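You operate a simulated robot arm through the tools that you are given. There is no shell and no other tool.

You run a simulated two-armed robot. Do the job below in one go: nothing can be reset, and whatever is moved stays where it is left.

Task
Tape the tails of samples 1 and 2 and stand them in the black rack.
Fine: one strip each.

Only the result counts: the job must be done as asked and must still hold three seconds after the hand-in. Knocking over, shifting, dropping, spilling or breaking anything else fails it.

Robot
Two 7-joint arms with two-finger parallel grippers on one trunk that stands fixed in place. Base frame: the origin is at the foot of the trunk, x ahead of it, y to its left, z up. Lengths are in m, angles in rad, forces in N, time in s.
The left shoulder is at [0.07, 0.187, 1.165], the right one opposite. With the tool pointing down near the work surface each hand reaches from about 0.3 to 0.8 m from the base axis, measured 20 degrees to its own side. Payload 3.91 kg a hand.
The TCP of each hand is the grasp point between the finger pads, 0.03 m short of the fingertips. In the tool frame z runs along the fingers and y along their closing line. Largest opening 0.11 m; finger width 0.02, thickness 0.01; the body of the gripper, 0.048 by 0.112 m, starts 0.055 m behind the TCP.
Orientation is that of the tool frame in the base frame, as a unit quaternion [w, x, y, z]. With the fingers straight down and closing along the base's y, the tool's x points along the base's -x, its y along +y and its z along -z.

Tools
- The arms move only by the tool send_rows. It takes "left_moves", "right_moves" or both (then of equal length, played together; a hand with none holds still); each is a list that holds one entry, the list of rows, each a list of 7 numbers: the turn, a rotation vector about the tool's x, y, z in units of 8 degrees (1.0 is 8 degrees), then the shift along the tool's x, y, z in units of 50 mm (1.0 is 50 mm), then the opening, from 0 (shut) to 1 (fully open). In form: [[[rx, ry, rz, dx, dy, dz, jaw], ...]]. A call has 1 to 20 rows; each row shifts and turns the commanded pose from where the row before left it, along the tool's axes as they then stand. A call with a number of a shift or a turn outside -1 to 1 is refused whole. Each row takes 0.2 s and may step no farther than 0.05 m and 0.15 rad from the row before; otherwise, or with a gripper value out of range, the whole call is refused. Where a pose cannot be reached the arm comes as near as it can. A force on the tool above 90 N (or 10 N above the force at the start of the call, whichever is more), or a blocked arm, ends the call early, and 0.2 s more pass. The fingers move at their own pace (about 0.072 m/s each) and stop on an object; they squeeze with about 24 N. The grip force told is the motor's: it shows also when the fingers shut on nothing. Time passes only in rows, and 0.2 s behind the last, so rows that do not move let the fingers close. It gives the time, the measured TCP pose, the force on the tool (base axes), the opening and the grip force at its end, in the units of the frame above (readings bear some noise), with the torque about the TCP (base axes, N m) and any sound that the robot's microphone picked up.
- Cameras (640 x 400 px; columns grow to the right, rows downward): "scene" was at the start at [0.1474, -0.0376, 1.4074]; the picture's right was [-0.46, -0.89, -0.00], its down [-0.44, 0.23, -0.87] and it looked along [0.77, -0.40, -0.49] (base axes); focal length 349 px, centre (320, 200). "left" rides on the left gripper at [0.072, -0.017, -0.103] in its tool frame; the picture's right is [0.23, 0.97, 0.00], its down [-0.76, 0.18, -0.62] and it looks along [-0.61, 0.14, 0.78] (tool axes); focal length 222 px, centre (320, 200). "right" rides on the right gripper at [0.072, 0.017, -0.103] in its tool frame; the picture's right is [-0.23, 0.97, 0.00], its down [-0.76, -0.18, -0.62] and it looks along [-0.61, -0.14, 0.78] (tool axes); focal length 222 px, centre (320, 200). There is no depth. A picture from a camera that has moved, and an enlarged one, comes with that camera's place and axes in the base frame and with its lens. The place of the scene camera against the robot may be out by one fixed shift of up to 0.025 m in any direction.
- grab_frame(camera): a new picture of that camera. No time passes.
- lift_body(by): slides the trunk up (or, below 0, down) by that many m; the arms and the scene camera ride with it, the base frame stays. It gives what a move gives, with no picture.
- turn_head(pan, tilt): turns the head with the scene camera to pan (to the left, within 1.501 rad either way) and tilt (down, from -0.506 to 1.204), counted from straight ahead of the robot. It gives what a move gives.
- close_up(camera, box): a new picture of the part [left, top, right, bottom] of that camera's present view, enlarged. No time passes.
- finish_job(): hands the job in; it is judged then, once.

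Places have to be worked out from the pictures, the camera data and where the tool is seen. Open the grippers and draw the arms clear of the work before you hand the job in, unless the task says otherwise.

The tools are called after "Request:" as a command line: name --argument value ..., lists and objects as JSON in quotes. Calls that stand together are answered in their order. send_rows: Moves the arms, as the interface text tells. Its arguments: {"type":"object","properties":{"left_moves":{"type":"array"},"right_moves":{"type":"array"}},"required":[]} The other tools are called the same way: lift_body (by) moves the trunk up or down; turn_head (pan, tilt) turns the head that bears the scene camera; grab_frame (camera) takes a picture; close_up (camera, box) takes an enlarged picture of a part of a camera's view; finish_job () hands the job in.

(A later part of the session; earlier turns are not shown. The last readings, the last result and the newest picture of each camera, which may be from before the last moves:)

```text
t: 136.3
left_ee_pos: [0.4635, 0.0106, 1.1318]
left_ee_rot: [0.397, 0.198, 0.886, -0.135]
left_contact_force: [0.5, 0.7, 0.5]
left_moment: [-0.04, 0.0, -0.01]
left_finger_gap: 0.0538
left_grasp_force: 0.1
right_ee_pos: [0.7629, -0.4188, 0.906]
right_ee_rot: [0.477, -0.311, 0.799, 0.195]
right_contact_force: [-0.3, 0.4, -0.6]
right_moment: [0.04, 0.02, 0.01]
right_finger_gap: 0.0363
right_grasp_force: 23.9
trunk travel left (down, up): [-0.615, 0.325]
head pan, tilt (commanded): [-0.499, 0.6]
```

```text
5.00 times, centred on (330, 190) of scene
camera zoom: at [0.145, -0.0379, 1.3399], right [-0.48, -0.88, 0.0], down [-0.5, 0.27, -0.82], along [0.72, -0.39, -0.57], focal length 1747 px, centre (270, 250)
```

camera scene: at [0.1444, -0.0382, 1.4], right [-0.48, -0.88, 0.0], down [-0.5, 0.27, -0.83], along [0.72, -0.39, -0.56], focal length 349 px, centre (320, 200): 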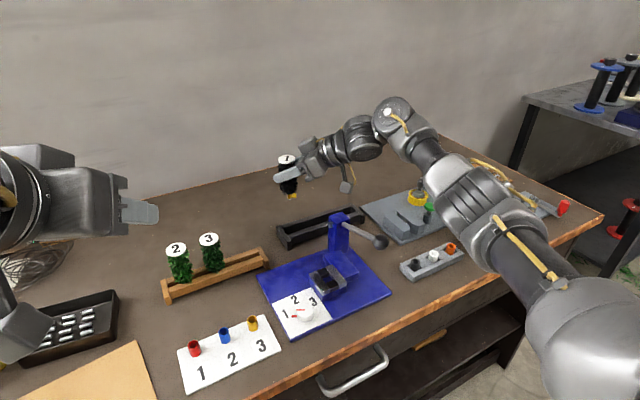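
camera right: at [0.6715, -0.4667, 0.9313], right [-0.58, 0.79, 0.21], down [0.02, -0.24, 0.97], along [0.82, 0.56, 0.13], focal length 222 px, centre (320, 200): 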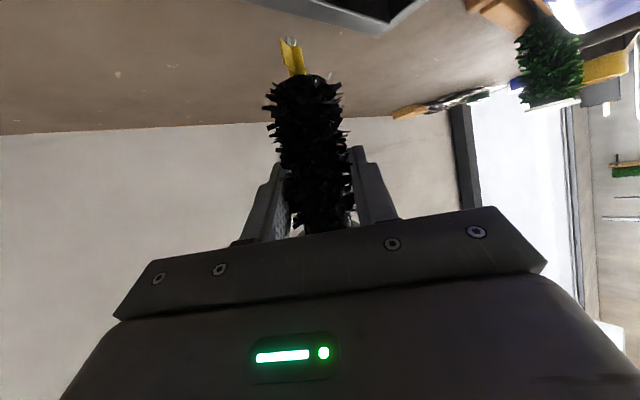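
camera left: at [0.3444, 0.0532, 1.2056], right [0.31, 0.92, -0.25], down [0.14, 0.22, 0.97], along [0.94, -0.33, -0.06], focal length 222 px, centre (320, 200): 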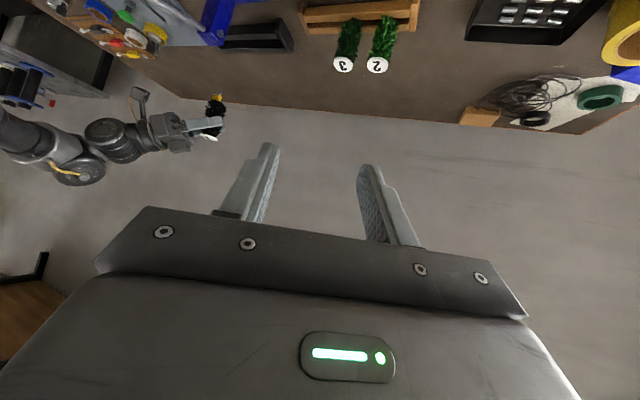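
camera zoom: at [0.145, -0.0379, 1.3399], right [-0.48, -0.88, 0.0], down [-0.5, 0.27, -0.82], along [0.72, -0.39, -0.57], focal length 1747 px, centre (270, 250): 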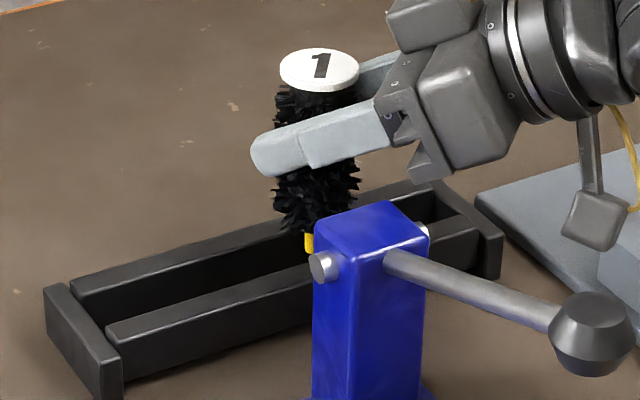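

Height/centre estimates still differ by a few mm, so I'll find the gap by gentle touch: first +x in small steps with force checks.

Request:
send_rows --right_moves '[[[0, 0, 0, -0.0141, -0.0273, 0.0256, 0], [0, 0, 0, -0.0141, -0.0273, 0.0256, 0], [0, 0, 0, 0, 0, 0, 0]]]'

Request:
send_rows --right_moves '[[[0, 0, 0, -0.0141, -0.0273, 0.0256, 0], [0, 0, 0, 0, 0, 0, 0]]]'

```text
t: 137.1
left_ee_pos: [0.4623, 0.0095, 1.1318]
left_ee_rot: [0.397, 0.198, 0.886, -0.134]
left_contact_force: [-0.5, 0.1, 0.4]
left_moment: [0.05, 0.01, 0.03]
left_finger_gap: 0.054
left_grasp_force: 0.1
right_ee_pos: [0.7679, -0.419, 0.9062]
right_ee_rot: [0.477, -0.311, 0.799, 0.195]
right_contact_force: [0.2, -0.4, -0.9]
right_moment: [0.01, 0.03, 0.04]
right_finger_gap: 0.0366
right_grasp_force: 23.6
trunk travel left (down, up): [-0.615, 0.325]
head pan, tilt (commanded): [-0.499, 0.6]
```

```text
t: 137.7
left_ee_pos: [0.4624, 0.0094, 1.1316]
left_ee_rot: [0.397, 0.198, 0.886, -0.134]
left_contact_force: [0.0, -0.1, 0.0]
left_moment: [-0.01, -0.02, 0.01]
left_finger_gap: 0.0539
left_grasp_force: 0.0
right_ee_pos: [0.7691, -0.4186, 0.9054]
right_ee_rot: [0.477, -0.311, 0.798, 0.195]
right_contact_force: [0.3, 0.9, -0.1]
right_moment: [-0.04, -0.01, -0.01]
right_finger_gap: 0.0365
right_grasp_force: 24.0
trunk travel left (down, up): [-0.615, 0.325]
head pan, tilt (commanded): [-0.499, 0.6]
```

Request:
send_rows --right_moves '[[[0, 0, 0, -0.0141, -0.0273, 0.0256, 0], [0, 0, 0, 0, 0, 0, 0]]]'

Request:
send_rows --right_moves '[[[0, 0, 0, -0.0106, -0.0205, 0.0192, 0], [0, 0, 0, 0, 0, 0, 0]]]'

Request:
close_up --camera "right" --box '[210, 0, 420, 110]'

```text
t: 138.3
left_ee_pos: [0.462, 0.0097, 1.1319]
left_ee_rot: [0.397, 0.197, 0.886, -0.134]
left_contact_force: [0.3, -0.2, -0.2]
left_moment: [-0.01, 0.02, -0.01]
left_finger_gap: 0.0538
left_grasp_force: 0.0
right_ee_pos: [0.7716, -0.4192, 0.9048]
right_ee_rot: [0.477, -0.311, 0.799, 0.195]
right_contact_force: [0.0, 0.5, -0.5]
right_moment: [0.02, 0.0, 0.03]
right_finger_gap: 0.0363
right_grasp_force: 23.9
trunk travel left (down, up): [-0.615, 0.325]
head pan, tilt (commanded): [-0.499, 0.6]
```

```text
t: 138.9
left_ee_pos: [0.4623, 0.0105, 1.132]
left_ee_rot: [0.397, 0.197, 0.886, -0.134]
left_contact_force: [0.3, 0.3, 0.4]
left_moment: [0.0, 0.0, 0.03]
left_finger_gap: 0.054
left_grasp_force: 0.0
right_ee_pos: [0.7727, -0.4188, 0.9065]
right_ee_rot: [0.477, -0.31, 0.799, 0.194]
right_contact_force: [0.1, 0.6, -0.2]
right_moment: [0.0, 0.01, 0.01]
right_finger_gap: 0.0364
right_grasp_force: 23.6
trunk travel left (down, up): [-0.615, 0.325]
head pan, tilt (commanded): [-0.499, 0.6]
```

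```text
3.05 times, centred on (315, 55) of right
camera zoom: at [0.6688, -0.4912, 0.8889], right [-0.58, 0.78, 0.21], down [-0.01, -0.27, 0.96], along [0.81, 0.56, 0.17], focal length 677 px, centre (335, 642)
```

zoom: 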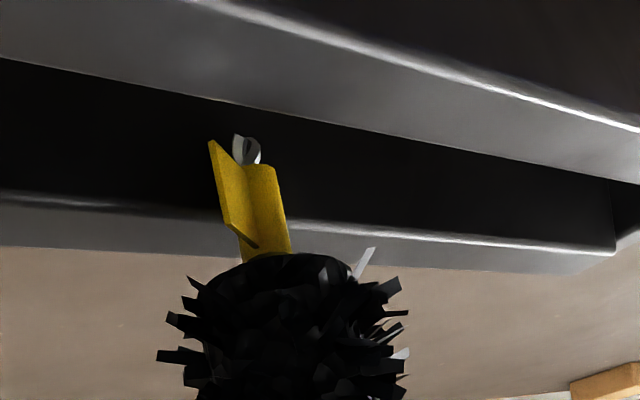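

No contact yet at x=0.773. I continue probing in 1.5–2 mm steps.

Request:
send_rows --right_moves '[[[0, 0, 0, -0.0141, -0.0273, 0.0256, 0], [0, 0, 0, 0, 0, 0, 0]]]'

Request:
send_rows --right_moves '[[[0, 0, 0, -0.0141, -0.0273, 0.0256, 0], [0, 0, 0, 0, 0, 0, 0]]]'

```text
t: 139.5
left_ee_pos: [0.462, 0.0107, 1.1317]
left_ee_rot: [0.396, 0.197, 0.887, -0.134]
left_contact_force: [0.5, 0.9, 0.3]
left_moment: [0.0, 0.0, 0.05]
left_finger_gap: 0.0539
left_grasp_force: 0.0
right_ee_pos: [0.7731, -0.4193, 0.9047]
right_ee_rot: [0.477, -0.31, 0.799, 0.195]
right_contact_force: [-4.5, 0.0, -1.3]
right_moment: [0.01, 0.28, 0.03]
right_finger_gap: 0.0367
right_grasp_force: 24.2
trunk travel left (down, up): [-0.615, 0.325]
head pan, tilt (commanded): [-0.499, 0.6]
```

```text
t: 140.1
left_ee_pos: [0.4605, 0.0098, 1.1303]
left_ee_rot: [0.397, 0.198, 0.886, -0.134]
left_contact_force: [-0.9, 0.0, -0.3]
left_moment: [-0.03, 0.0, -0.02]
left_finger_gap: 0.0538
left_grasp_force: 0.1
right_ee_pos: [0.7748, -0.4186, 0.9062]
right_ee_rot: [0.477, -0.31, 0.799, 0.195]
right_contact_force: [-9.9, 0.3, -0.6]
right_moment: [-0.05, 0.77, 0.06]
right_finger_gap: 0.0363
right_grasp_force: 23.6
trunk travel left (down, up): [-0.615, 0.325]
head pan, tilt (commanded): [-0.499, 0.6]
```

Far-bar contact begins at TCP x≈0.7735. I back off right away and look at the sample's tilt.

Request:
send_rows --right_moves '[[[0, 0, 0, 0.0282, 0.0546, -0.0512, 0], [0, 0, 0, 0.0141, 0.0273, -0.0256, 0], [0, 0, 0, 0, 0, 0, 0]]]'

Request:
close_up --camera "right" --box '[210, 0, 420, 110]'

Request:
close_up --camera "left" --box '[190, 20, 290, 90]'

Request:
close_up --camera "scene" --box '[290, 150, 370, 230]'

```text
t: 140.9
left_ee_pos: [0.462, 0.0106, 1.1326]
left_ee_rot: [0.397, 0.198, 0.886, -0.135]
left_contact_force: [-0.2, 0.0, 0.3]
left_moment: [0.0, 0.01, 0.06]
left_finger_gap: 0.0537
left_grasp_force: 0.0
right_ee_pos: [0.7715, -0.4186, 0.9044]
right_ee_rot: [0.476, -0.31, 0.799, 0.194]
right_contact_force: [0.2, 0.6, -0.8]
right_moment: [-0.02, 0.03, 0.02]
right_finger_gap: 0.0364
right_grasp_force: 23.8
trunk travel left (down, up): [-0.615, 0.325]
head pan, tilt (commanded): [-0.499, 0.6]
```

```text
3.05 times, centred on (315, 55) of right
camera zoom: at [0.6672, -0.4908, 0.8887], right [-0.58, 0.78, 0.21], down [-0.01, -0.27, 0.96], along [0.81, 0.56, 0.17], focal length 677 px, centre (335, 642)
```

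zoom: 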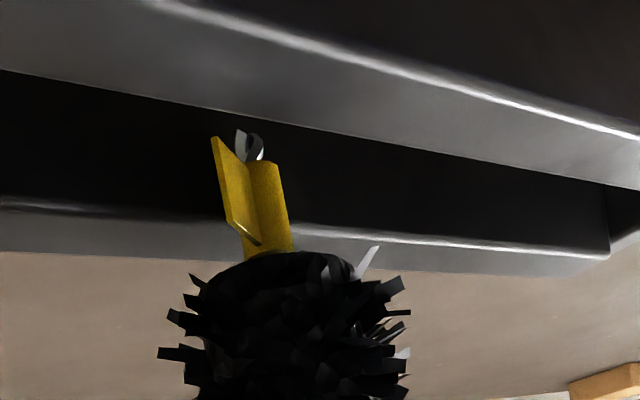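

```text
5.71 times, centred on (240, 55) of left
camera zoom: at [0.3445, 0.0534, 1.1456], right [0.31, 0.92, -0.25], down [0.14, 0.22, 0.97], along [0.94, -0.33, -0.06], focal length 1269 px, centre (777, 1029)
```

zoom: 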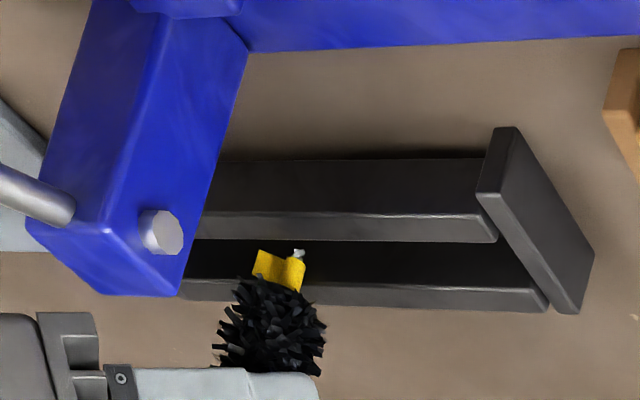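

```text
5.00 times, centred on (330, 190) of scene
camera zoom: at [0.145, -0.038, 1.3399], right [-0.48, -0.88, 0.0], down [-0.5, 0.27, -0.82], along [0.72, -0.39, -0.57], focal length 1747 px, centre (270, 250)
```

zoom: 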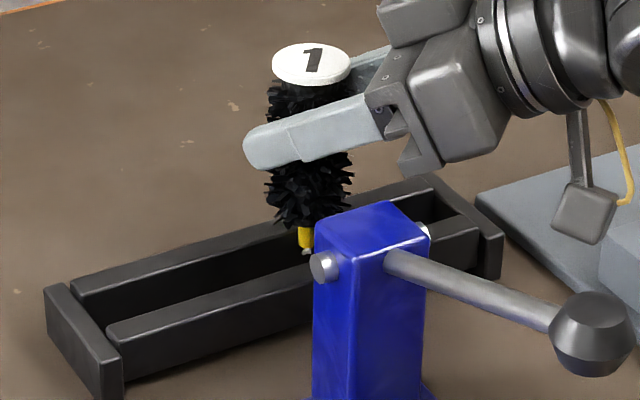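

The far contact is a solid reference. I move back 8 mm toward the expected centre (TCP x≈0.763) and check force there.

Request:
send_rows --right_moves '[[[0, 0, 0, 0.0282, 0.0546, -0.0512, 0], [0, 0, 0, 0.0282, 0.0546, -0.0512, 0], [0, 0, 0, 0, 0, 0, 0]]]'

Request:
send_rows --right_moves '[[[0, 0, 0, 0.0141, 0.0273, -0.0256, 0], [0, 0, 0, 0, 0, 0, 0]]]'

```text
t: 141.7
left_ee_pos: [0.4631, 0.0094, 1.132]
left_ee_rot: [0.397, 0.198, 0.886, -0.135]
left_contact_force: [-0.1, -0.8, 0.2]
left_moment: [-0.01, 0.01, 0.01]
left_finger_gap: 0.054
left_grasp_force: 0.1
right_ee_pos: [0.7633, -0.4189, 0.9046]
right_ee_rot: [0.477, -0.31, 0.799, 0.195]
right_contact_force: [0.4, 0.5, -1.5]
right_moment: [-0.01, -0.04, 0.0]
right_finger_gap: 0.0365
right_grasp_force: 24.0
trunk travel left (down, up): [-0.615, 0.325]
head pan, tilt (commanded): [-0.499, 0.6]
```

```text
t: 142.3
left_ee_pos: [0.4621, 0.0108, 1.1314]
left_ee_rot: [0.397, 0.197, 0.886, -0.134]
left_contact_force: [0.2, 0.0, -0.4]
left_moment: [-0.05, 0.01, -0.02]
left_finger_gap: 0.0539
left_grasp_force: 0.0
right_ee_pos: [0.76, -0.4186, 0.9048]
right_ee_rot: [0.477, -0.311, 0.799, 0.195]
right_contact_force: [-0.4, -0.2, -0.4]
right_moment: [-0.01, 0.0, -0.04]
right_finger_gap: 0.0366
right_grasp_force: 23.9
trunk travel left (down, up): [-0.615, 0.325]
head pan, tilt (commanded): [-0.499, 0.6]
```

Request:
send_rows --right_moves '[[[0, 0, 0, 0.0141, 0.0273, -0.0256, 0], [0, 0, 0, 0, 0, 0, 0]]]'

```text
t: 142.9
left_ee_pos: [0.462, 0.0099, 1.132]
left_ee_rot: [0.396, 0.199, 0.886, -0.136]
left_contact_force: [0.3, -0.7, -0.1]
left_moment: [-0.01, 0.04, -0.01]
left_finger_gap: 0.0541
left_grasp_force: 0.1
right_ee_pos: [0.7587, -0.4187, 0.9051]
right_ee_rot: [0.477, -0.311, 0.798, 0.195]
right_contact_force: [0.5, 0.4, 0.3]
right_moment: [-0.01, -0.03, -0.01]
right_finger_gap: 0.0363
right_grasp_force: 24.3
trunk travel left (down, up): [-0.615, 0.325]
head pan, tilt (commanded): [-0.499, 0.6]
```

Still free at x≈0.759. I continue stepping −x, one small step at a time.

Request:
send_rows --right_moves '[[[0, 0, 0, 0.0141, 0.0273, -0.0256, 0], [0, 0, 0, 0, 0, 0, 0]]]'

```text
t: 143.5
left_ee_pos: [0.4621, 0.0099, 1.1316]
left_ee_rot: [0.396, 0.199, 0.886, -0.135]
left_contact_force: [0.7, 0.8, 0.7]
left_moment: [0.02, 0.01, 0.01]
left_finger_gap: 0.0538
left_grasp_force: 0.0
right_ee_pos: [0.7573, -0.4192, 0.9053]
right_ee_rot: [0.477, -0.311, 0.798, 0.196]
right_contact_force: [-0.4, -0.4, -0.4]
right_moment: [-0.02, 0.0, 0.01]
right_finger_gap: 0.0365
right_grasp_force: 23.6
trunk travel left (down, up): [-0.615, 0.325]
head pan, tilt (commanded): [-0.499, 0.6]
```

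Request:
send_rows --right_moves '[[[0, 0, 0, 0.0141, 0.0273, -0.0256, 0], [0, 0, 0, 0, 0, 0, 0]]]'

Request:
close_up --camera "right" --box '[210, 0, 420, 110]'

Request:
close_up --camera "left" --box '[190, 20, 290, 90]'

```text
t: 144.1
left_ee_pos: [0.4621, 0.0096, 1.1308]
left_ee_rot: [0.396, 0.198, 0.886, -0.135]
left_contact_force: [0.6, 0.4, -0.4]
left_moment: [-0.01, 0.01, -0.01]
left_finger_gap: 0.0541
left_grasp_force: 0.0
right_ee_pos: [0.7545, -0.4189, 0.9052]
right_ee_rot: [0.476, -0.311, 0.799, 0.194]
right_contact_force: [-0.2, 0.5, 0.8]
right_moment: [0.02, -0.02, -0.02]
right_finger_gap: 0.0363
right_grasp_force: 23.9
trunk travel left (down, up): [-0.615, 0.325]
head pan, tilt (commanded): [-0.499, 0.6]
```

```text
3.05 times, centred on (315, 55) of right
camera zoom: at [0.6508, -0.4909, 0.8886], right [-0.58, 0.78, 0.22], down [-0.01, -0.27, 0.96], along [0.81, 0.56, 0.17], focal length 677 px, centre (335, 642)
```

zoom: 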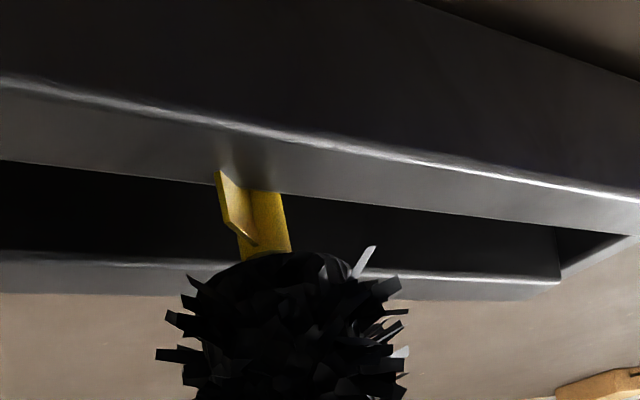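

```text
5.71 times, centred on (240, 55) of left
camera zoom: at [0.3444, 0.0534, 1.1456], right [0.31, 0.92, -0.25], down [0.14, 0.22, 0.97], along [0.94, -0.33, -0.06], focal length 1269 px, centre (777, 1029)
```

zoom: 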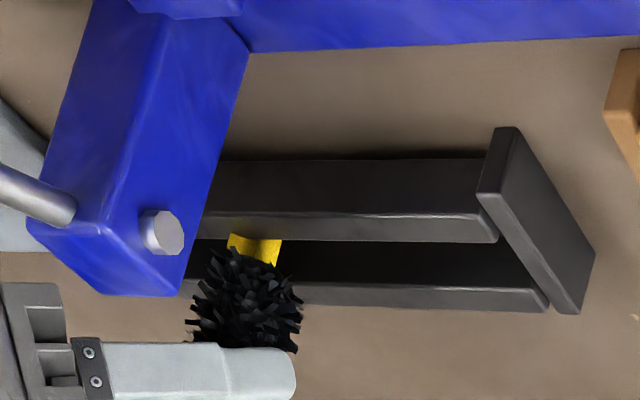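

The tape flag evidently doesn't obstruct. Still no contact; I keep stepping −x in 2 mm steps.

Request:
send_rows --right_moves '[[[0, 0, 0, 0.0141, 0.0273, -0.0256, 0], [0, 0, 0, 0, 0, 0, 0]]]'

```text
t: 144.7
left_ee_pos: [0.4622, 0.01, 1.1316]
left_ee_rot: [0.396, 0.199, 0.886, -0.135]
left_contact_force: [-0.6, -0.2, -0.2]
left_moment: [-0.02, 0.0, 0.0]
left_finger_gap: 0.0542
left_grasp_force: 0.1
right_ee_pos: [0.7539, -0.4186, 0.9057]
right_ee_rot: [0.478, -0.31, 0.799, 0.194]
right_contact_force: [4.2, 0.1, -0.6]
right_moment: [-0.02, -0.29, 0.0]
right_finger_gap: 0.0365
right_grasp_force: 23.8
trunk travel left (down, up): [-0.615, 0.325]
head pan, tilt (commanded): [-0.499, 0.6]
```

Near-bar contact at TCP x≈0.754 (4 N). So the gap spans TCP x≈0.754–0.7745 and its centre is ≈0.764. I move there and check how vertical the sample is.

Request:
send_rows --right_moves '[[[0, 0, 0, -0.0353, -0.0683, 0.0641, 0], [0, 0, 0, -0.0353, -0.0683, 0.0641, 0], [0, 0, 0, 0, 0, 0, 0]]]'

Request:
close_up --camera "scene" --box '[300, 150, 350, 210]'

Request:
close_up --camera "left" --box '[190, 30, 290, 120]'

Request:
close_up --camera "right" --box '[210, 0, 420, 110]'

```text
t: 145.5
left_ee_pos: [0.4625, 0.009, 1.1315]
left_ee_rot: [0.397, 0.197, 0.886, -0.134]
left_contact_force: [-0.2, 0.2, 0.4]
left_moment: [0.01, -0.02, 0.0]
left_finger_gap: 0.0542
left_grasp_force: 0.1
right_ee_pos: [0.7613, -0.4191, 0.9049]
right_ee_rot: [0.477, -0.311, 0.799, 0.195]
right_contact_force: [-0.8, 0.4, -0.3]
right_moment: [0.02, 0.0, -0.04]
right_finger_gap: 0.0366
right_grasp_force: 23.3
trunk travel left (down, up): [-0.615, 0.325]
head pan, tilt (commanded): [-0.499, 0.6]
```

```text
6.67 times, centred on (325, 180) of scene
camera zoom: at [0.1445, -0.0383, 1.3399], right [-0.48, -0.88, 0.0], down [-0.5, 0.27, -0.82], along [0.72, -0.39, -0.57], focal length 2329 px, centre (287, 333)
```

zoom: 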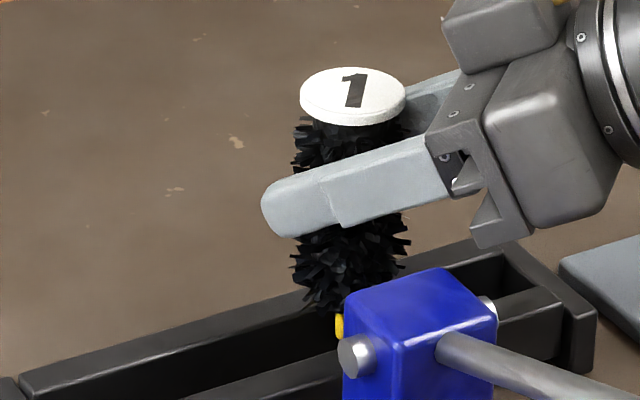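

```text
4.44 times, centred on (240, 75) of left
camera zoom: at [0.3441, 0.053, 1.1457], right [0.31, 0.92, -0.25], down [0.14, 0.22, 0.97], along [0.94, -0.33, -0.06], focal length 987 px, centre (676, 756)
```

zoom: 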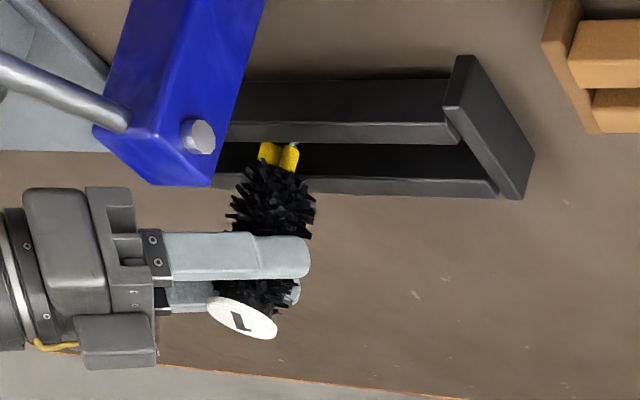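

```text
3.05 times, centred on (315, 55) of right
camera zoom: at [0.6584, -0.4912, 0.8888], right [-0.58, 0.78, 0.21], down [-0.01, -0.27, 0.96], along [0.81, 0.56, 0.17], focal length 677 px, centre (335, 642)
```

zoom: 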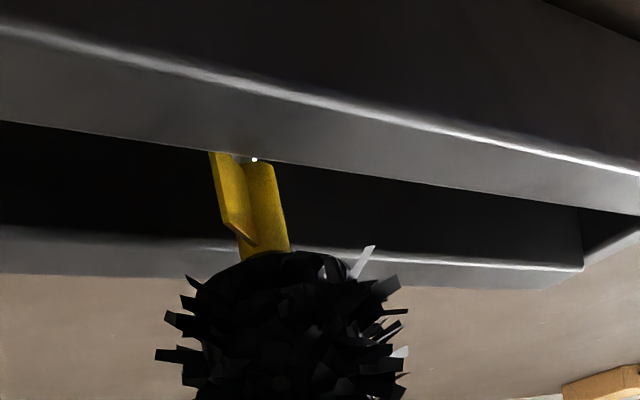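

Left-camera check shows the sample vertical within ~0.3°. I shift +2.5 mm to the gap centre (TCP x≈0.7645) and lower 8 mm.

Request:
send_rows --right_moves '[[[0, 0, 0, -0.0176, -0.0341, 0.032, 0], [0, 0, 0, 0.07, 0, 0.0375, 0], [0, 0, 0, 0.07, 0, 0.0375, 0], [0, 0, 0, 0, 0, 0, 0]]]'

```text
t: 146.5
left_ee_pos: [0.4618, 0.01, 1.1316]
left_ee_rot: [0.396, 0.198, 0.887, -0.134]
left_contact_force: [-0.2, 0.1, 0.3]
left_moment: [-0.01, 0.01, 0.0]
left_finger_gap: 0.054
left_grasp_force: 0.0
right_ee_pos: [0.7653, -0.4174, 0.8977]
right_ee_rot: [0.477, -0.31, 0.799, 0.194]
right_contact_force: [-0.3, 0.6, -0.5]
right_moment: [-0.03, 0.01, 0.02]
right_finger_gap: 0.0365
right_grasp_force: 24.2
trunk travel left (down, up): [-0.615, 0.325]
head pan, tilt (commanded): [-0.499, 0.6]
```

Free at z=0.898. I lower in 2 mm steps until the body touches the bars.

Request:
send_rows --right_moves '[[[0, 0, 0, 0.0353, 0, 0.0188, 0], [0, 0, 0, 0, 0, 0, 0]]]'

Request:
send_rows --right_moves '[[[0, 0, 0, 0.0353, 0, 0.0188, 0], [0, 0, 0, 0, 0, 0, 0]]]'

```text
t: 147.1
left_ee_pos: [0.4632, 0.0092, 1.1323]
left_ee_rot: [0.396, 0.198, 0.886, -0.134]
left_contact_force: [0.4, -0.6, 0.0]
left_moment: [0.0, 0.01, -0.02]
left_finger_gap: 0.0542
left_grasp_force: 0.0
right_ee_pos: [0.7649, -0.4178, 0.8958]
right_ee_rot: [0.477, -0.311, 0.798, 0.195]
right_contact_force: [-0.2, -0.2, 0.4]
right_moment: [0.01, 0.0, -0.02]
right_finger_gap: 0.0366
right_grasp_force: 23.8
trunk travel left (down, up): [-0.615, 0.325]
head pan, tilt (commanded): [-0.499, 0.6]
```

```text
t: 147.7
left_ee_pos: [0.4626, 0.0111, 1.132]
left_ee_rot: [0.396, 0.199, 0.886, -0.135]
left_contact_force: [-0.5, -0.3, 0.7]
left_moment: [0.0, -0.05, 0.0]
left_finger_gap: 0.0539
left_grasp_force: 0.0
right_ee_pos: [0.7657, -0.4182, 0.8941]
right_ee_rot: [0.478, -0.31, 0.799, 0.194]
right_contact_force: [0.1, -1.2, 1.6]
right_moment: [-0.07, -0.06, -0.02]
right_finger_gap: 0.0366
right_grasp_force: 24.3
trunk travel left (down, up): [-0.615, 0.325]
head pan, tilt (commanded): [-0.499, 0.6]
```

Touch beginning (1.6 N at z≈0.894). One more small step to seat it firmly, then I check the picture.

Request:
send_rows --right_moves '[[[0, 0, 0, 0.0177, 0, 0.0094, 0], [0, 0, 0, 0, 0, 0, 0]]]'

Request:
close_up --camera "left" --box '[190, 20, 290, 90]'

Request:
close_up --camera "scene" --box '[290, 150, 370, 230]'

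Request:
close_up --camera "right" --box '[210, 0, 420, 110]'

```text
t: 148.3
left_ee_pos: [0.4612, 0.01, 1.133]
left_ee_rot: [0.397, 0.197, 0.886, -0.134]
left_contact_force: [-0.4, 0.2, 0.1]
left_moment: [-0.02, -0.03, -0.02]
left_finger_gap: 0.0542
left_grasp_force: 0.0
right_ee_pos: [0.7642, -0.418, 0.893]
right_ee_rot: [0.478, -0.311, 0.798, 0.194]
right_contact_force: [0.9, -0.4, 5.6]
right_moment: [-0.14, -0.15, -0.03]
right_finger_gap: 0.0363
right_grasp_force: 24.5
trunk travel left (down, up): [-0.615, 0.325]
head pan, tilt (commanded): [-0.499, 0.6]
```

```text
5.71 times, centred on (240, 55) of left
camera zoom: at [0.3436, 0.0535, 1.1459], right [0.31, 0.92, -0.25], down [0.14, 0.22, 0.97], along [0.94, -0.33, -0.06], focal length 1269 px, centre (777, 1029)
```

zoom: 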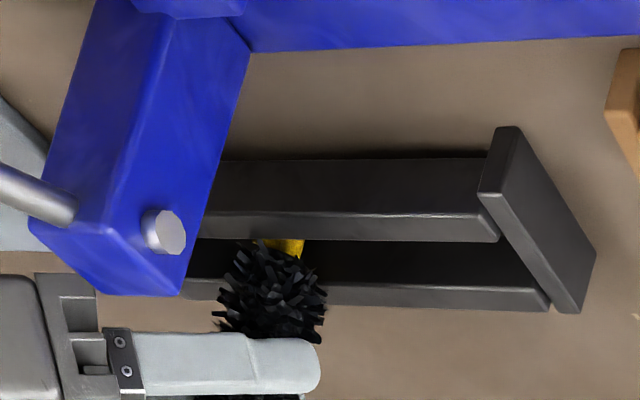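

```text
5.00 times, centred on (330, 190) of scene
camera zoom: at [0.1439, -0.0377, 1.3401], right [-0.48, -0.88, 0.0], down [-0.5, 0.27, -0.83], along [0.72, -0.4, -0.56], focal length 1747 px, centre (270, 250)
```

zoom: 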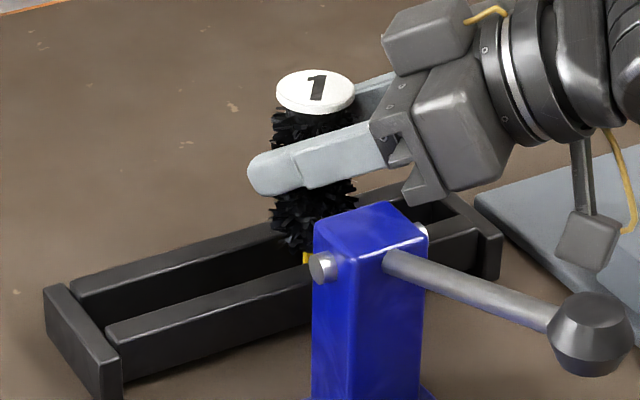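

```text
3.05 times, centred on (315, 55) of right
camera zoom: at [0.661, -0.4904, 0.8771], right [-0.58, 0.78, 0.21], down [-0.01, -0.27, 0.96], along [0.81, 0.56, 0.17], focal length 677 px, centre (335, 642)
```

zoom: 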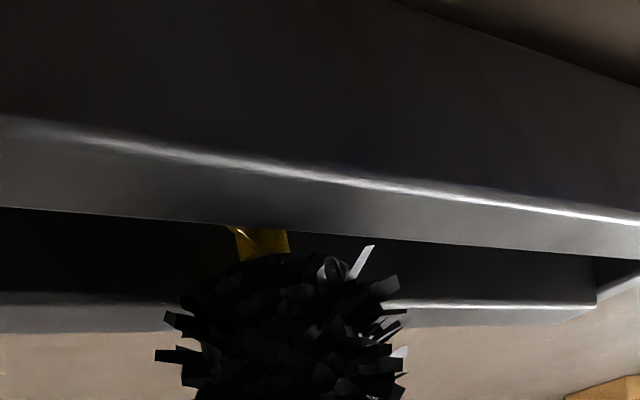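

Seated with 5.6 N upward. I relax slightly and open the fingers gradually, then check the sample stands.

Request:
send_rows --right_moves '[[[0, 0, 0, -0.0141, 0, -0.0075, 0], [0, 0, 0, 0, 0, 0, 0.34], [0, 0, 0, 0, 0, 0, 0.38], [0, 0, 0, 0, 0, 0, 0.44], [0, 0, 0, 0, 0, 0, 0.48], [0, 0, 0, 0, 0, 0, 0.48]]]'

Request:
close_up --camera "left" --box '[190, 20, 290, 120]'

Request:
close_up --camera "scene" --box '[290, 150, 370, 230]'

```text
t: 149.7
left_ee_pos: [0.4627, 0.0102, 1.1323]
left_ee_rot: [0.397, 0.198, 0.886, -0.135]
left_contact_force: [-0.1, -1.1, -0.5]
left_moment: [0.03, 0.01, -0.02]
left_finger_gap: 0.0538
left_grasp_force: 0.1
right_ee_pos: [0.7652, -0.4187, 0.8929]
right_ee_rot: [0.477, -0.31, 0.799, 0.194]
right_contact_force: [-0.5, 0.0, 0.8]
right_moment: [0.02, -0.02, -0.01]
right_finger_gap: 0.0527
right_grasp_force: 0.1
trunk travel left (down, up): [-0.615, 0.325]
head pan, tilt (commanded): [-0.499, 0.6]
```

```text
4.00 times, centred on (240, 70) of left
camera zoom: at [0.3443, 0.0533, 1.1456], right [0.31, 0.92, -0.25], down [0.14, 0.22, 0.97], along [0.94, -0.33, -0.06], focal length 888 px, centre (640, 720)
```

zoom: 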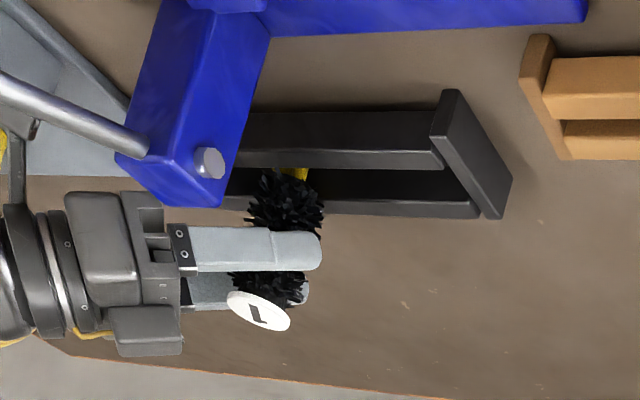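

```text
5.00 times, centred on (330, 190) of scene
camera zoom: at [0.1448, -0.038, 1.3399], right [-0.48, -0.88, 0.0], down [-0.5, 0.27, -0.82], along [0.72, -0.39, -0.57], focal length 1747 px, centre (270, 250)
```

zoom: 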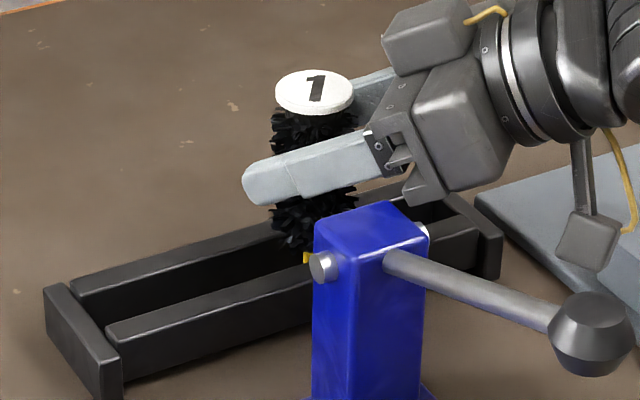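

Sample 1 stands in the black rack on its own. I withdraw the fingers straight back along the tool axis and then up.

Request:
send_rows --right_moves '[[[0, 0, 0, 0, 0, -0.4, 0.48], [0, 0, 0, 0, 0, -0.6, 0.48], [0, 0, 0, 0, 0, -0.7, 0.48], [0, 0, 0, -0.3, 0, -0.6, 0.48], [0, 0, 0, -0.6, 0, -0.4, 0.48], [0, 0, 0, -0.6, 0, -0.3, 0.48], [0, 0, 0, 0, 0, 0, 0.48]]]'

Request:
grab_frame --camera "scene"

Request:
close_up --camera "left" --box '[190, 20, 290, 120]'

Request:
grab_frame --camera "right"

```text
t: 151.3
left_ee_pos: [0.4622, 0.0095, 1.1322]
left_ee_rot: [0.397, 0.197, 0.887, -0.133]
left_contact_force: [0.5, 0.2, -0.3]
left_moment: [-0.02, 0.0, -0.02]
left_finger_gap: 0.054
left_grasp_force: 0.2
right_ee_pos: [0.6949, -0.4862, 1.0291]
right_ee_rot: [0.477, -0.31, 0.799, 0.195]
right_contact_force: [-0.2, -0.3, -0.7]
right_moment: [-0.02, 0.05, 0.01]
right_finger_gap: 0.0528
right_grasp_force: 0.0
trunk travel left (down, up): [-0.615, 0.325]
head pan, tilt (commanded): [-0.499, 0.6]
```

```text
taken
camera scene: at [0.145, -0.0386, 1.3399], right [-0.48, -0.88, 0.0], down [-0.5, 0.27, -0.82], along [0.72, -0.39, -0.57], focal length 349 px, centre (320, 200)
```

scene: 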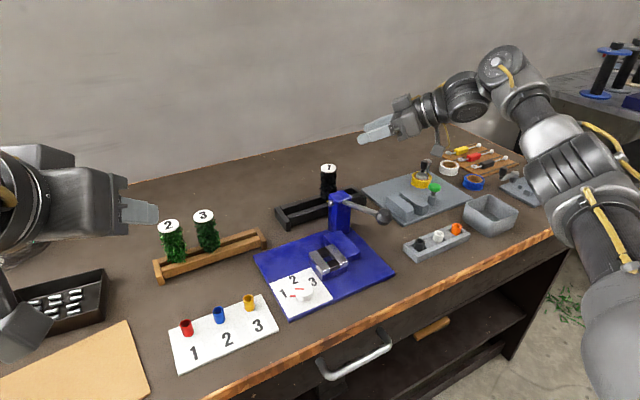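

```text
4.00 times, centred on (240, 70) of left
camera zoom: at [0.3445, 0.0527, 1.1456], right [0.31, 0.92, -0.25], down [0.14, 0.22, 0.97], along [0.94, -0.33, -0.06], focal length 888 px, centre (640, 720)
```

zoom: 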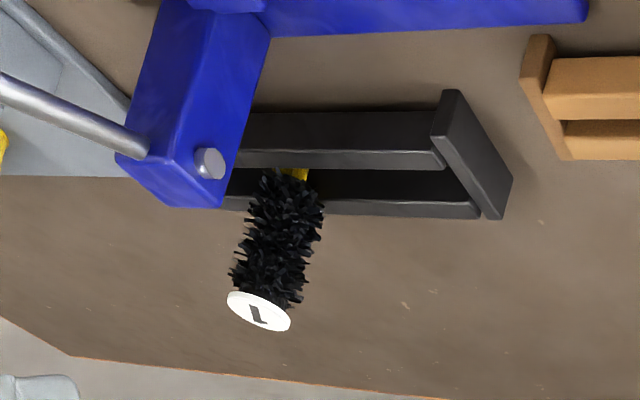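

```text
taken
camera right: at [0.5918, -0.5584, 1.0133], right [-0.58, 0.78, 0.22], down [-0.01, -0.27, 0.96], along [0.81, 0.56, 0.17], focal length 222 px, centre (320, 200)
```

right: 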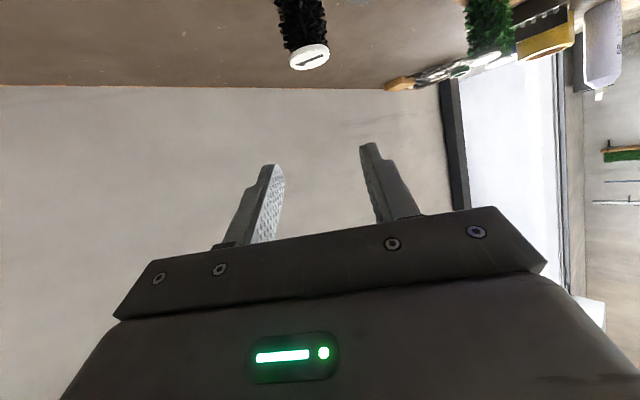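

Sample 1 is done: taped, upright, in the black rack. Next I restore the trunk height and test whether this arm posture lets the right hand reach sample 2 with a forward lean, first retreating closer in at height.

Request:
lift_body --by 0.06

Request:
send_rows --right_moves '[[[0.849, 0, 0.53, 0, 0, -0.6, 0.48], [0.849, 0, 0.53, 0, 0, -0.6, 0.48], [0.849, 0, 0.53, 0, 0, -0.6, 0.48], [0.849, 0, 0.53, 0, 0, -0.6, 0.48], [0.849, 0, 0.53, 0, 0, -0.6, 0.48], [0, 1, 0, 0, 0.5, -0.5, 0.48], [0, 0.8, 0, 0, 0.6, -0.4, 0.48], [0, 0, 0, 0, 0.8, -0.2, 0.48], [0, 0, 0, 0, 0.8, 0, 0.48], [0, 0, 0, 0, 0, 0, 0.48]]]'

Request:
grab_frame --camera "scene"

```text
t: 152.3
left_ee_pos: [0.4617, 0.0101, 1.1926]
left_ee_rot: [0.397, 0.198, 0.886, -0.134]
left_contact_force: [0.9, 0.3, 0.4]
left_moment: [0.02, 0.0, 0.01]
left_finger_gap: 0.054
left_grasp_force: 0.1
right_ee_pos: [0.6963, -0.485, 1.0898]
right_ee_rot: [0.477, -0.31, 0.799, 0.194]
right_contact_force: [0.5, 0.7, -0.5]
right_moment: [0.0, 0.02, 0.04]
right_finger_gap: 0.0527
right_grasp_force: 0.2
trunk travel left (down, up): [-0.675, 0.265]
head pan, tilt (commanded): [-0.499, 0.6]
```

```text
t: 154.5
left_ee_pos: [0.4633, 0.0086, 1.1914]
left_ee_rot: [0.395, 0.198, 0.887, -0.134]
left_contact_force: [0.1, -0.1, 0.5]
left_moment: [0.0, -0.02, 0.02]
left_finger_gap: 0.0539
left_grasp_force: 0.1
right_ee_pos: [0.5306, -0.4168, 1.1981]
right_ee_rot: [0.39, -0.012, 0.92, 0.037]
right_contact_force: [-0.3, 0.5, -0.5]
right_moment: [0.03, 0.01, -0.05]
right_finger_gap: 0.0526
right_grasp_force: 0.1
trunk travel left (down, up): [-0.675, 0.265]
head pan, tilt (commanded): [-0.499, 0.6]
```

```text
taken
camera scene: at [0.1457, -0.04, 1.3997], right [-0.48, -0.88, 0.0], down [-0.5, 0.27, -0.82], along [0.72, -0.39, -0.57], focal length 349 px, centre (320, 200)
```

scene: 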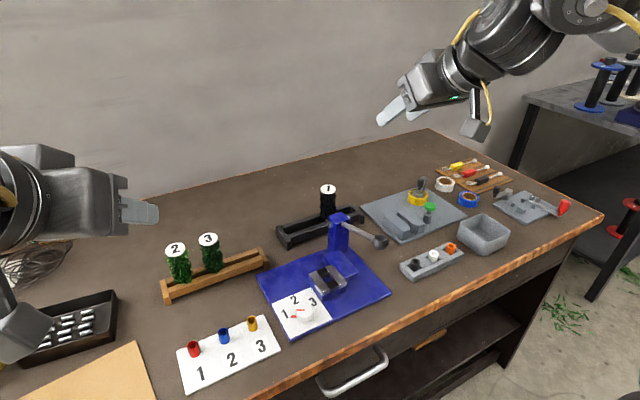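

I remove a small roll error, then move left at height to test the reach in this posture.

Request:
send_rows --right_moves '[[[0, 0, -0.583, 0, 0, 0, 0.48], [0, 0, 0, 0, 0.8, 0, 0.48], [0, 0, 0, 0, 0.8, 0, 0.48], [0, 0, 0, 0, 0.8, 0, 0.48], [0, 0, 0, 0, 0.8, 0, 0.48], [0, 0, 0, 0, 0.8, 0, 0.48], [0, 0, 0, 0, 0, 0, 0.48]]]'

```text
t: 156.1
left_ee_pos: [0.4615, 0.0083, 1.1911]
left_ee_rot: [0.396, 0.199, 0.886, -0.134]
left_contact_force: [0.1, -0.1, 0.0]
left_moment: [0.04, 0.0, 0.0]
left_finger_gap: 0.0538
left_grasp_force: 0.0
right_ee_pos: [0.5204, -0.2283, 1.2061]
right_ee_rot: [0.391, -0.052, 0.919, 0.021]
right_contact_force: [-0.3, -0.5, 0.3]
right_moment: [0.02, -0.02, 0.0]
right_finger_gap: 0.0527
right_grasp_force: 0.1
right hand out of reach, approached as far as the arm can: row 6
trunk travel left (down, up): [-0.675, 0.265]
head pan, tilt (commanded): [-0.499, 0.6]
```

That stop is likely the elbow folding limit so close in. I move outward to x≈0.67 first, then try left again.

Request:
send_rows --right_moves '[[[0, 0, 0, -0.223, -0.182, 0.807, 0.48], [0, 0, 0, -0.223, -0.182, 0.807, 0.48], [0, 0, 0, -0.223, -0.182, 0.807, 0.48], [0, 0, 0, -0.223, -0.182, 0.807, 0.48], [0, 0, 0, 0, 0, 0, 0.48]]]'

Request:
send_rows --right_moves '[[[0, 0, 0, 0, 0.8, 0, 0.48], [0, 0, 0, 0, 0.8, 0, 0.48], [0, 0, 0, 0, 0, 0, 0.48]]]'

Request:
grab_frame --camera "scene"

```text
t: 157.3
left_ee_pos: [0.461, 0.0097, 1.192]
left_ee_rot: [0.397, 0.198, 0.886, -0.134]
left_contact_force: [-0.4, -0.7, 0.6]
left_moment: [-0.01, -0.01, 0.04]
left_finger_gap: 0.0539
left_grasp_force: 0.1
right_ee_pos: [0.6733, -0.2479, 1.1297]
right_ee_rot: [0.392, -0.051, 0.918, 0.021]
right_contact_force: [-1.2, -0.2, -0.1]
right_moment: [-0.01, -0.02, -0.01]
right_finger_gap: 0.0528
right_grasp_force: 0.0
trunk travel left (down, up): [-0.675, 0.265]
head pan, tilt (commanded): [-0.499, 0.6]
```

```text
t: 158.1
left_ee_pos: [0.462, 0.0079, 1.1915]
left_ee_rot: [0.397, 0.198, 0.886, -0.133]
left_contact_force: [0.7, -0.2, -0.4]
left_moment: [0.02, -0.01, 0.01]
left_finger_gap: 0.0536
left_grasp_force: 0.0
right_ee_pos: [0.6644, -0.1709, 1.127]
right_ee_rot: [0.392, -0.049, 0.918, 0.02]
right_contact_force: [0.9, -0.2, -0.5]
right_moment: [0.01, -0.01, 0.01]
right_finger_gap: 0.0529
right_grasp_force: 0.0
trunk travel left (down, up): [-0.675, 0.265]
head pan, tilt (commanded): [-0.499, 0.6]
```

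```text
taken
camera scene: at [0.145, -0.04, 1.3998], right [-0.48, -0.88, 0.0], down [-0.5, 0.27, -0.82], along [0.72, -0.39, -0.57], focal length 349 px, centre (320, 200)
```

scene: 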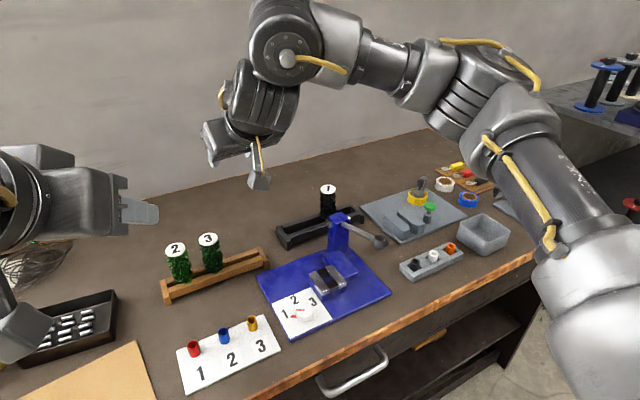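

Now the right hand reaches y≈−0.17 freely in this posture. The left hand is getting close, so I first park the left arm further left.

Request:
send_rows --left_moves '[[[0, 1, 0, 0, 0, -0.2, 0.49], [0, 1, 0, 0, 0, -0.2, 0.49], [0, 1, 0, 0, 0.3, -0.2, 0.49], [0, 0, 0, 0, 0.7, -0.2, 0.49], [0, 0, 0, 0, 0.8, 0, 0.49], [0, 0, 0, 0, 0.8, 0, 0.49], [0, 0, 0, 0, 0.8, 0, 0.49], [0, 0, 0, 0, 0, 0, 0.49]]]'

Request:
grab_frame --camera "left"

```text
t: 159.9
left_ee_pos: [0.4486, 0.0064, 1.1985]
left_ee_rot: [0.204, 0.219, 0.95, -0.091]
left_contact_force: [0.5, -0.3, 0.4]
left_moment: [0.0, 0.01, 0.01]
left_finger_gap: 0.0539
left_grasp_force: 0.0
left hand out of reach, approached as far as the arm can: row 1, 2, 3, 4, 5, 6, 7
right_ee_pos: [0.6641, -0.1691, 1.1285]
right_ee_rot: [0.392, -0.051, 0.918, 0.02]
right_contact_force: [0.0, -0.4, -0.4]
right_moment: [0.01, 0.06, 0.0]
right_finger_gap: 0.0528
right_grasp_force: 0.1
trunk travel left (down, up): [-0.675, 0.265]
head pan, tilt (commanded): [-0.499, 0.6]
```

```text
taken
camera left: at [0.3468, 0.0464, 1.2616], right [0.26, 0.95, -0.18], down [0.49, 0.03, 0.87], along [0.83, -0.31, -0.46], focal length 222 px, centre (320, 200)
```

left: 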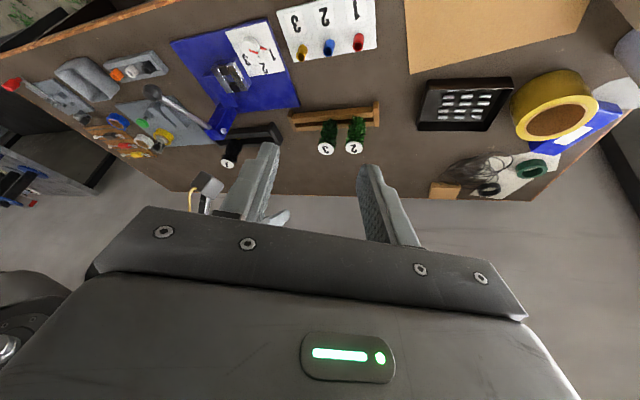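

The left arm sits against a joint limit. I move the right hand away to give room and try freeing the left arm by moving it forward/down first.

Request:
send_rows --right_moves '[[[0, 0, 0, 0, -0.8, 0, 0.48], [0, 0, 0, 0, -0.8, 0, 0.48], [0, 0, 0, 0, -0.8, 0, 0.48], [0, 0, 0, 0, -0.8, 0, 0.48], [0, 0, 0, 0, 0, 0, 0.48], [0, 0, 0, 0, 0, 0, 0.48], [0, 0, 0, 0, 0, 0, 0.48]]]' --left_moves '[[[0, 0, 0, 0, 0, 0, 0.49], [0, 0, 0, 0, 0, 0, 0.49], [0, 0, 0, 0, 0, 0, 0.49], [0, 0, 0, 0, 0, 0, 0.49], [0, 0, 0, -0.4, 0, 0.4, 0.49], [0, 0, 0, -0.4, 0, 0.4, 0.49], [0, 0, 0, 0, 0, 0, 0.49]]]'

Request:
turn_head --pan 0.4 --tilt 0.3

Request:
grab_frame --camera "scene"

```text
t: 161.5
left_ee_pos: [0.4898, -0.025, 1.1796]
left_ee_rot: [0.204, 0.219, 0.95, -0.09]
left_contact_force: [-0.2, 0.0, 0.1]
left_moment: [0.01, -0.01, 0.02]
left_finger_gap: 0.0537
left_grasp_force: 0.1
left hand out of reach, approached as far as the arm can: row 5, 6
right_ee_pos: [0.6796, -0.3276, 1.1287]
right_ee_rot: [0.393, -0.051, 0.918, 0.02]
right_contact_force: [-0.5, -0.2, 0.9]
right_moment: [-0.03, 0.01, -0.02]
right_finger_gap: 0.053
right_grasp_force: 0.1
trunk travel left (down, up): [-0.675, 0.265]
head pan, tilt (commanded): [-0.499, 0.6]
```

```text
t: 162.7
left_ee_pos: [0.4917, -0.0246, 1.1793]
left_ee_rot: [0.202, 0.219, 0.95, -0.091]
left_contact_force: [0.9, -0.1, 0.9]
left_moment: [0.0, -0.03, 0.02]
left_finger_gap: 0.0538
left_grasp_force: 0.1
right_ee_pos: [0.6813, -0.3268, 1.1278]
right_ee_rot: [0.391, -0.051, 0.919, 0.021]
right_contact_force: [-0.3, 0.6, 0.2]
right_moment: [0.0, 0.01, -0.05]
right_finger_gap: 0.053
right_grasp_force: 0.0
trunk travel left (down, up): [-0.675, 0.265]
head pan, tilt (commanded): [0.4, 0.3]
```

```text
taken
camera scene: at [0.1532, 0.0407, 1.4274], right [0.39, -0.92, 0.0], down [-0.27, -0.11, -0.96], along [0.88, 0.37, -0.3], focal length 349 px, centre (320, 200)
```

scene: 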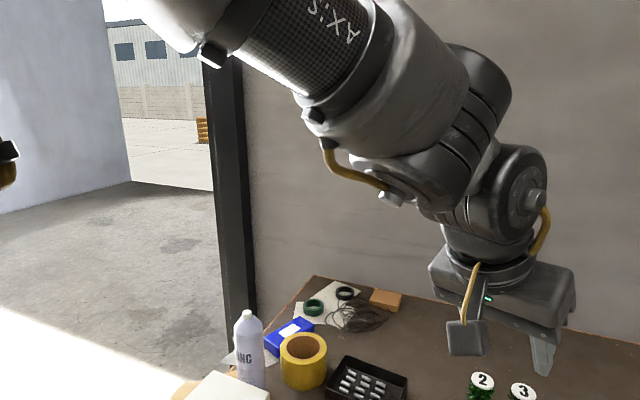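

I undo the left tool's yaw and lean so it returns to its original straight-down pose, then try moving it left again.

Request:
send_rows --left_moves '[[[-0.434, 0, -0.901, 0, 0, -0.2, 0.49], [-0.434, 0, -0.901, 0, 0, -0.2, 0.49], [-0.434, 0, -0.901, 0, 0, 0, 0.49], [-0.434, 0, -0.901, 0, 0, 0, 0.49], [-0.26, 0, -0.54, 0, 0, 0, 0.49], [0, 1, 0, 0, 0, 0, 0.49], [0, 1, 0, 0, 0, 0, 0.49], [0, 1, 0, 0, 0, 0, 0.49], [0, 0, 0, 0, 0, 0, 0.49]]]'

Request:
send_rows --left_moves '[[[0, 0, 0, 0, 0.7, 0, 0.49], [0, 0, 0, 0, 0.7, 0, 0.49], [0, 0, 0, 0, 0.7, 0, 0.49], [0, 0, 0, 0, 0.7, 0, 0.49], [0, 0, 0, 0, 0, 0, 0.49]]]'

Request:
grab_frame --camera "scene"

```text
t: 164.7
left_ee_pos: [0.4844, -0.0192, 1.1976]
left_ee_rot: [-0.011, -0.083, 0.996, -0.031]
left_contact_force: [0.4, 0.3, 0.2]
left_moment: [0.02, 0.0, 0.01]
left_finger_gap: 0.0537
left_grasp_force: 0.0
right_ee_pos: [0.6813, -0.3266, 1.1276]
right_ee_rot: [0.392, -0.051, 0.918, 0.021]
right_contact_force: [-1.1, -0.2, 0.5]
right_moment: [0.01, -0.03, 0.01]
right_finger_gap: 0.0525
right_grasp_force: 0.1
trunk travel left (down, up): [-0.675, 0.265]
head pan, tilt (commanded): [0.4, 0.3]
```

```text
t: 165.9
left_ee_pos: [0.4612, 0.1185, 1.1893]
left_ee_rot: [-0.01, -0.083, 0.996, -0.031]
left_contact_force: [-0.7, -0.9, 0.0]
left_moment: [0.02, 0.0, -0.01]
left_finger_gap: 0.0542
left_grasp_force: 0.1
right_ee_pos: [0.6811, -0.3288, 1.1271]
right_ee_rot: [0.392, -0.05, 0.918, 0.021]
right_contact_force: [-0.4, 0.8, -0.6]
right_moment: [0.03, 0.0, -0.01]
right_finger_gap: 0.0531
right_grasp_force: 0.1
trunk travel left (down, up): [-0.675, 0.265]
head pan, tilt (commanded): [0.4, 0.3]
```

```text
taken
camera scene: at [0.1533, 0.0394, 1.4275], right [0.39, -0.92, 0.0], down [-0.27, -0.11, -0.96], along [0.88, 0.37, -0.3], focal length 349 px, centre (320, 200)
```

scene: 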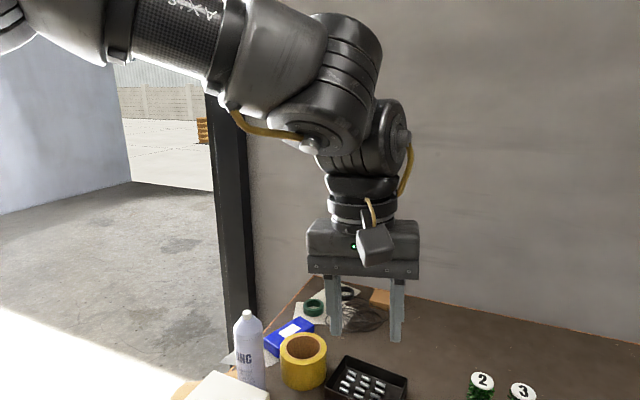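

The left arm is free again. I park it further left and then move the right hand toward the space above sample 2.

Request:
send_rows --left_moves '[[[0, 0, 0, 0.5, 0.7, 0, 0.49], [0, 0, 0, 0.5, 0.7, 0, 0.49], [0, 0, 0, 0, 0, 0, 0.49], [0, 0, 0, 0, 0, 0, 0.49], [0, 0, 0, 0, 0, 0, 0.49]]]' --right_moves '[[[0, 0, 0, 0, 0, 0, 0.48], [0, 0, 0, 0, 0, 0, 0.48], [0, 0, 0, -0.05, 0.8, 0.05, 0.48], [0, 0, 0, -0.05, 0.8, 0.05, 0.48], [0, 0, 0, -0.05, 0.8, 0.05, 0.48]]]'

Request:
send_rows --right_moves '[[[0, 0, 0, -0.05, 0.8, 0.05, 0.48], [0, 0, 0, -0.05, 0.8, 0.05, 0.48], [0, 0, 0, 0, 0, 0, 0.48]]]'

Request:
turn_head --pan -0.3 --tilt 0.6

Request:
grab_frame --camera "scene"

```text
t: 167.1
left_ee_pos: [0.4013, 0.181, 1.1863]
left_ee_rot: [-0.009, -0.083, 0.996, -0.032]
left_contact_force: [0.5, -0.6, 0.2]
left_moment: [0.0, -0.01, 0.03]
left_finger_gap: 0.0538
left_grasp_force: 0.0
right_ee_pos: [0.6783, -0.2045, 1.1263]
right_ee_rot: [0.392, -0.05, 0.918, 0.019]
right_contact_force: [-0.2, 0.2, -0.8]
right_moment: [0.0, -0.03, -0.03]
right_finger_gap: 0.053
right_grasp_force: 0.0
trunk travel left (down, up): [-0.675, 0.265]
head pan, tilt (commanded): [0.4, 0.3]
```

```text
t: 167.9
left_ee_pos: [0.4009, 0.177, 1.1879]
left_ee_rot: [-0.009, -0.082, 0.996, -0.031]
left_contact_force: [0.0, -0.3, 0.6]
left_moment: [0.03, 0.01, 0.02]
left_finger_gap: 0.0539
left_grasp_force: 0.1
right_ee_pos: [0.6774, -0.129, 1.1278]
right_ee_rot: [0.393, -0.05, 0.918, 0.02]
right_contact_force: [0.5, -1.1, -0.2]
right_moment: [0.02, -0.02, 0.02]
right_finger_gap: 0.0528
right_grasp_force: 0.0
trunk travel left (down, up): [-0.675, 0.265]
head pan, tilt (commanded): [0.4, 0.3]
```

```text
t: 169.0
left_ee_pos: [0.3998, 0.1788, 1.1873]
left_ee_rot: [-0.009, -0.082, 0.996, -0.031]
left_contact_force: [1.2, 0.5, -0.1]
left_moment: [0.0, 0.01, -0.02]
left_finger_gap: 0.0541
left_grasp_force: 0.0
right_ee_pos: [0.6771, -0.1275, 1.1288]
right_ee_rot: [0.392, -0.05, 0.919, 0.02]
right_contact_force: [-0.1, 0.0, 0.4]
right_moment: [0.01, -0.04, 0.0]
right_finger_gap: 0.0526
right_grasp_force: 0.1
trunk travel left (down, up): [-0.675, 0.265]
head pan, tilt (commanded): [-0.3, 0.6]
```

```text
taken
camera scene: at [0.1516, -0.0218, 1.4], right [-0.29, -0.96, 0.0], down [-0.54, 0.17, -0.83], along [0.79, -0.24, -0.56], focal length 349 px, centre (320, 200)
```

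scene: 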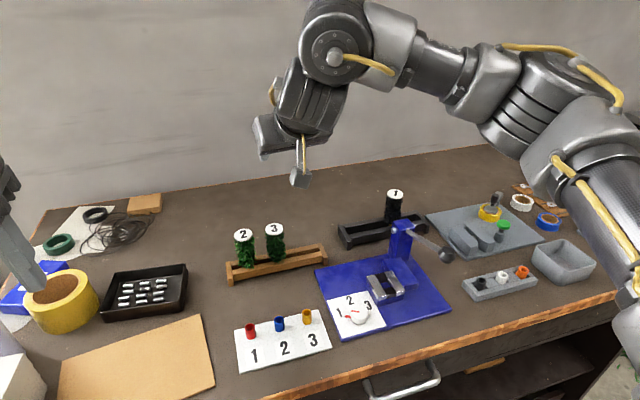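

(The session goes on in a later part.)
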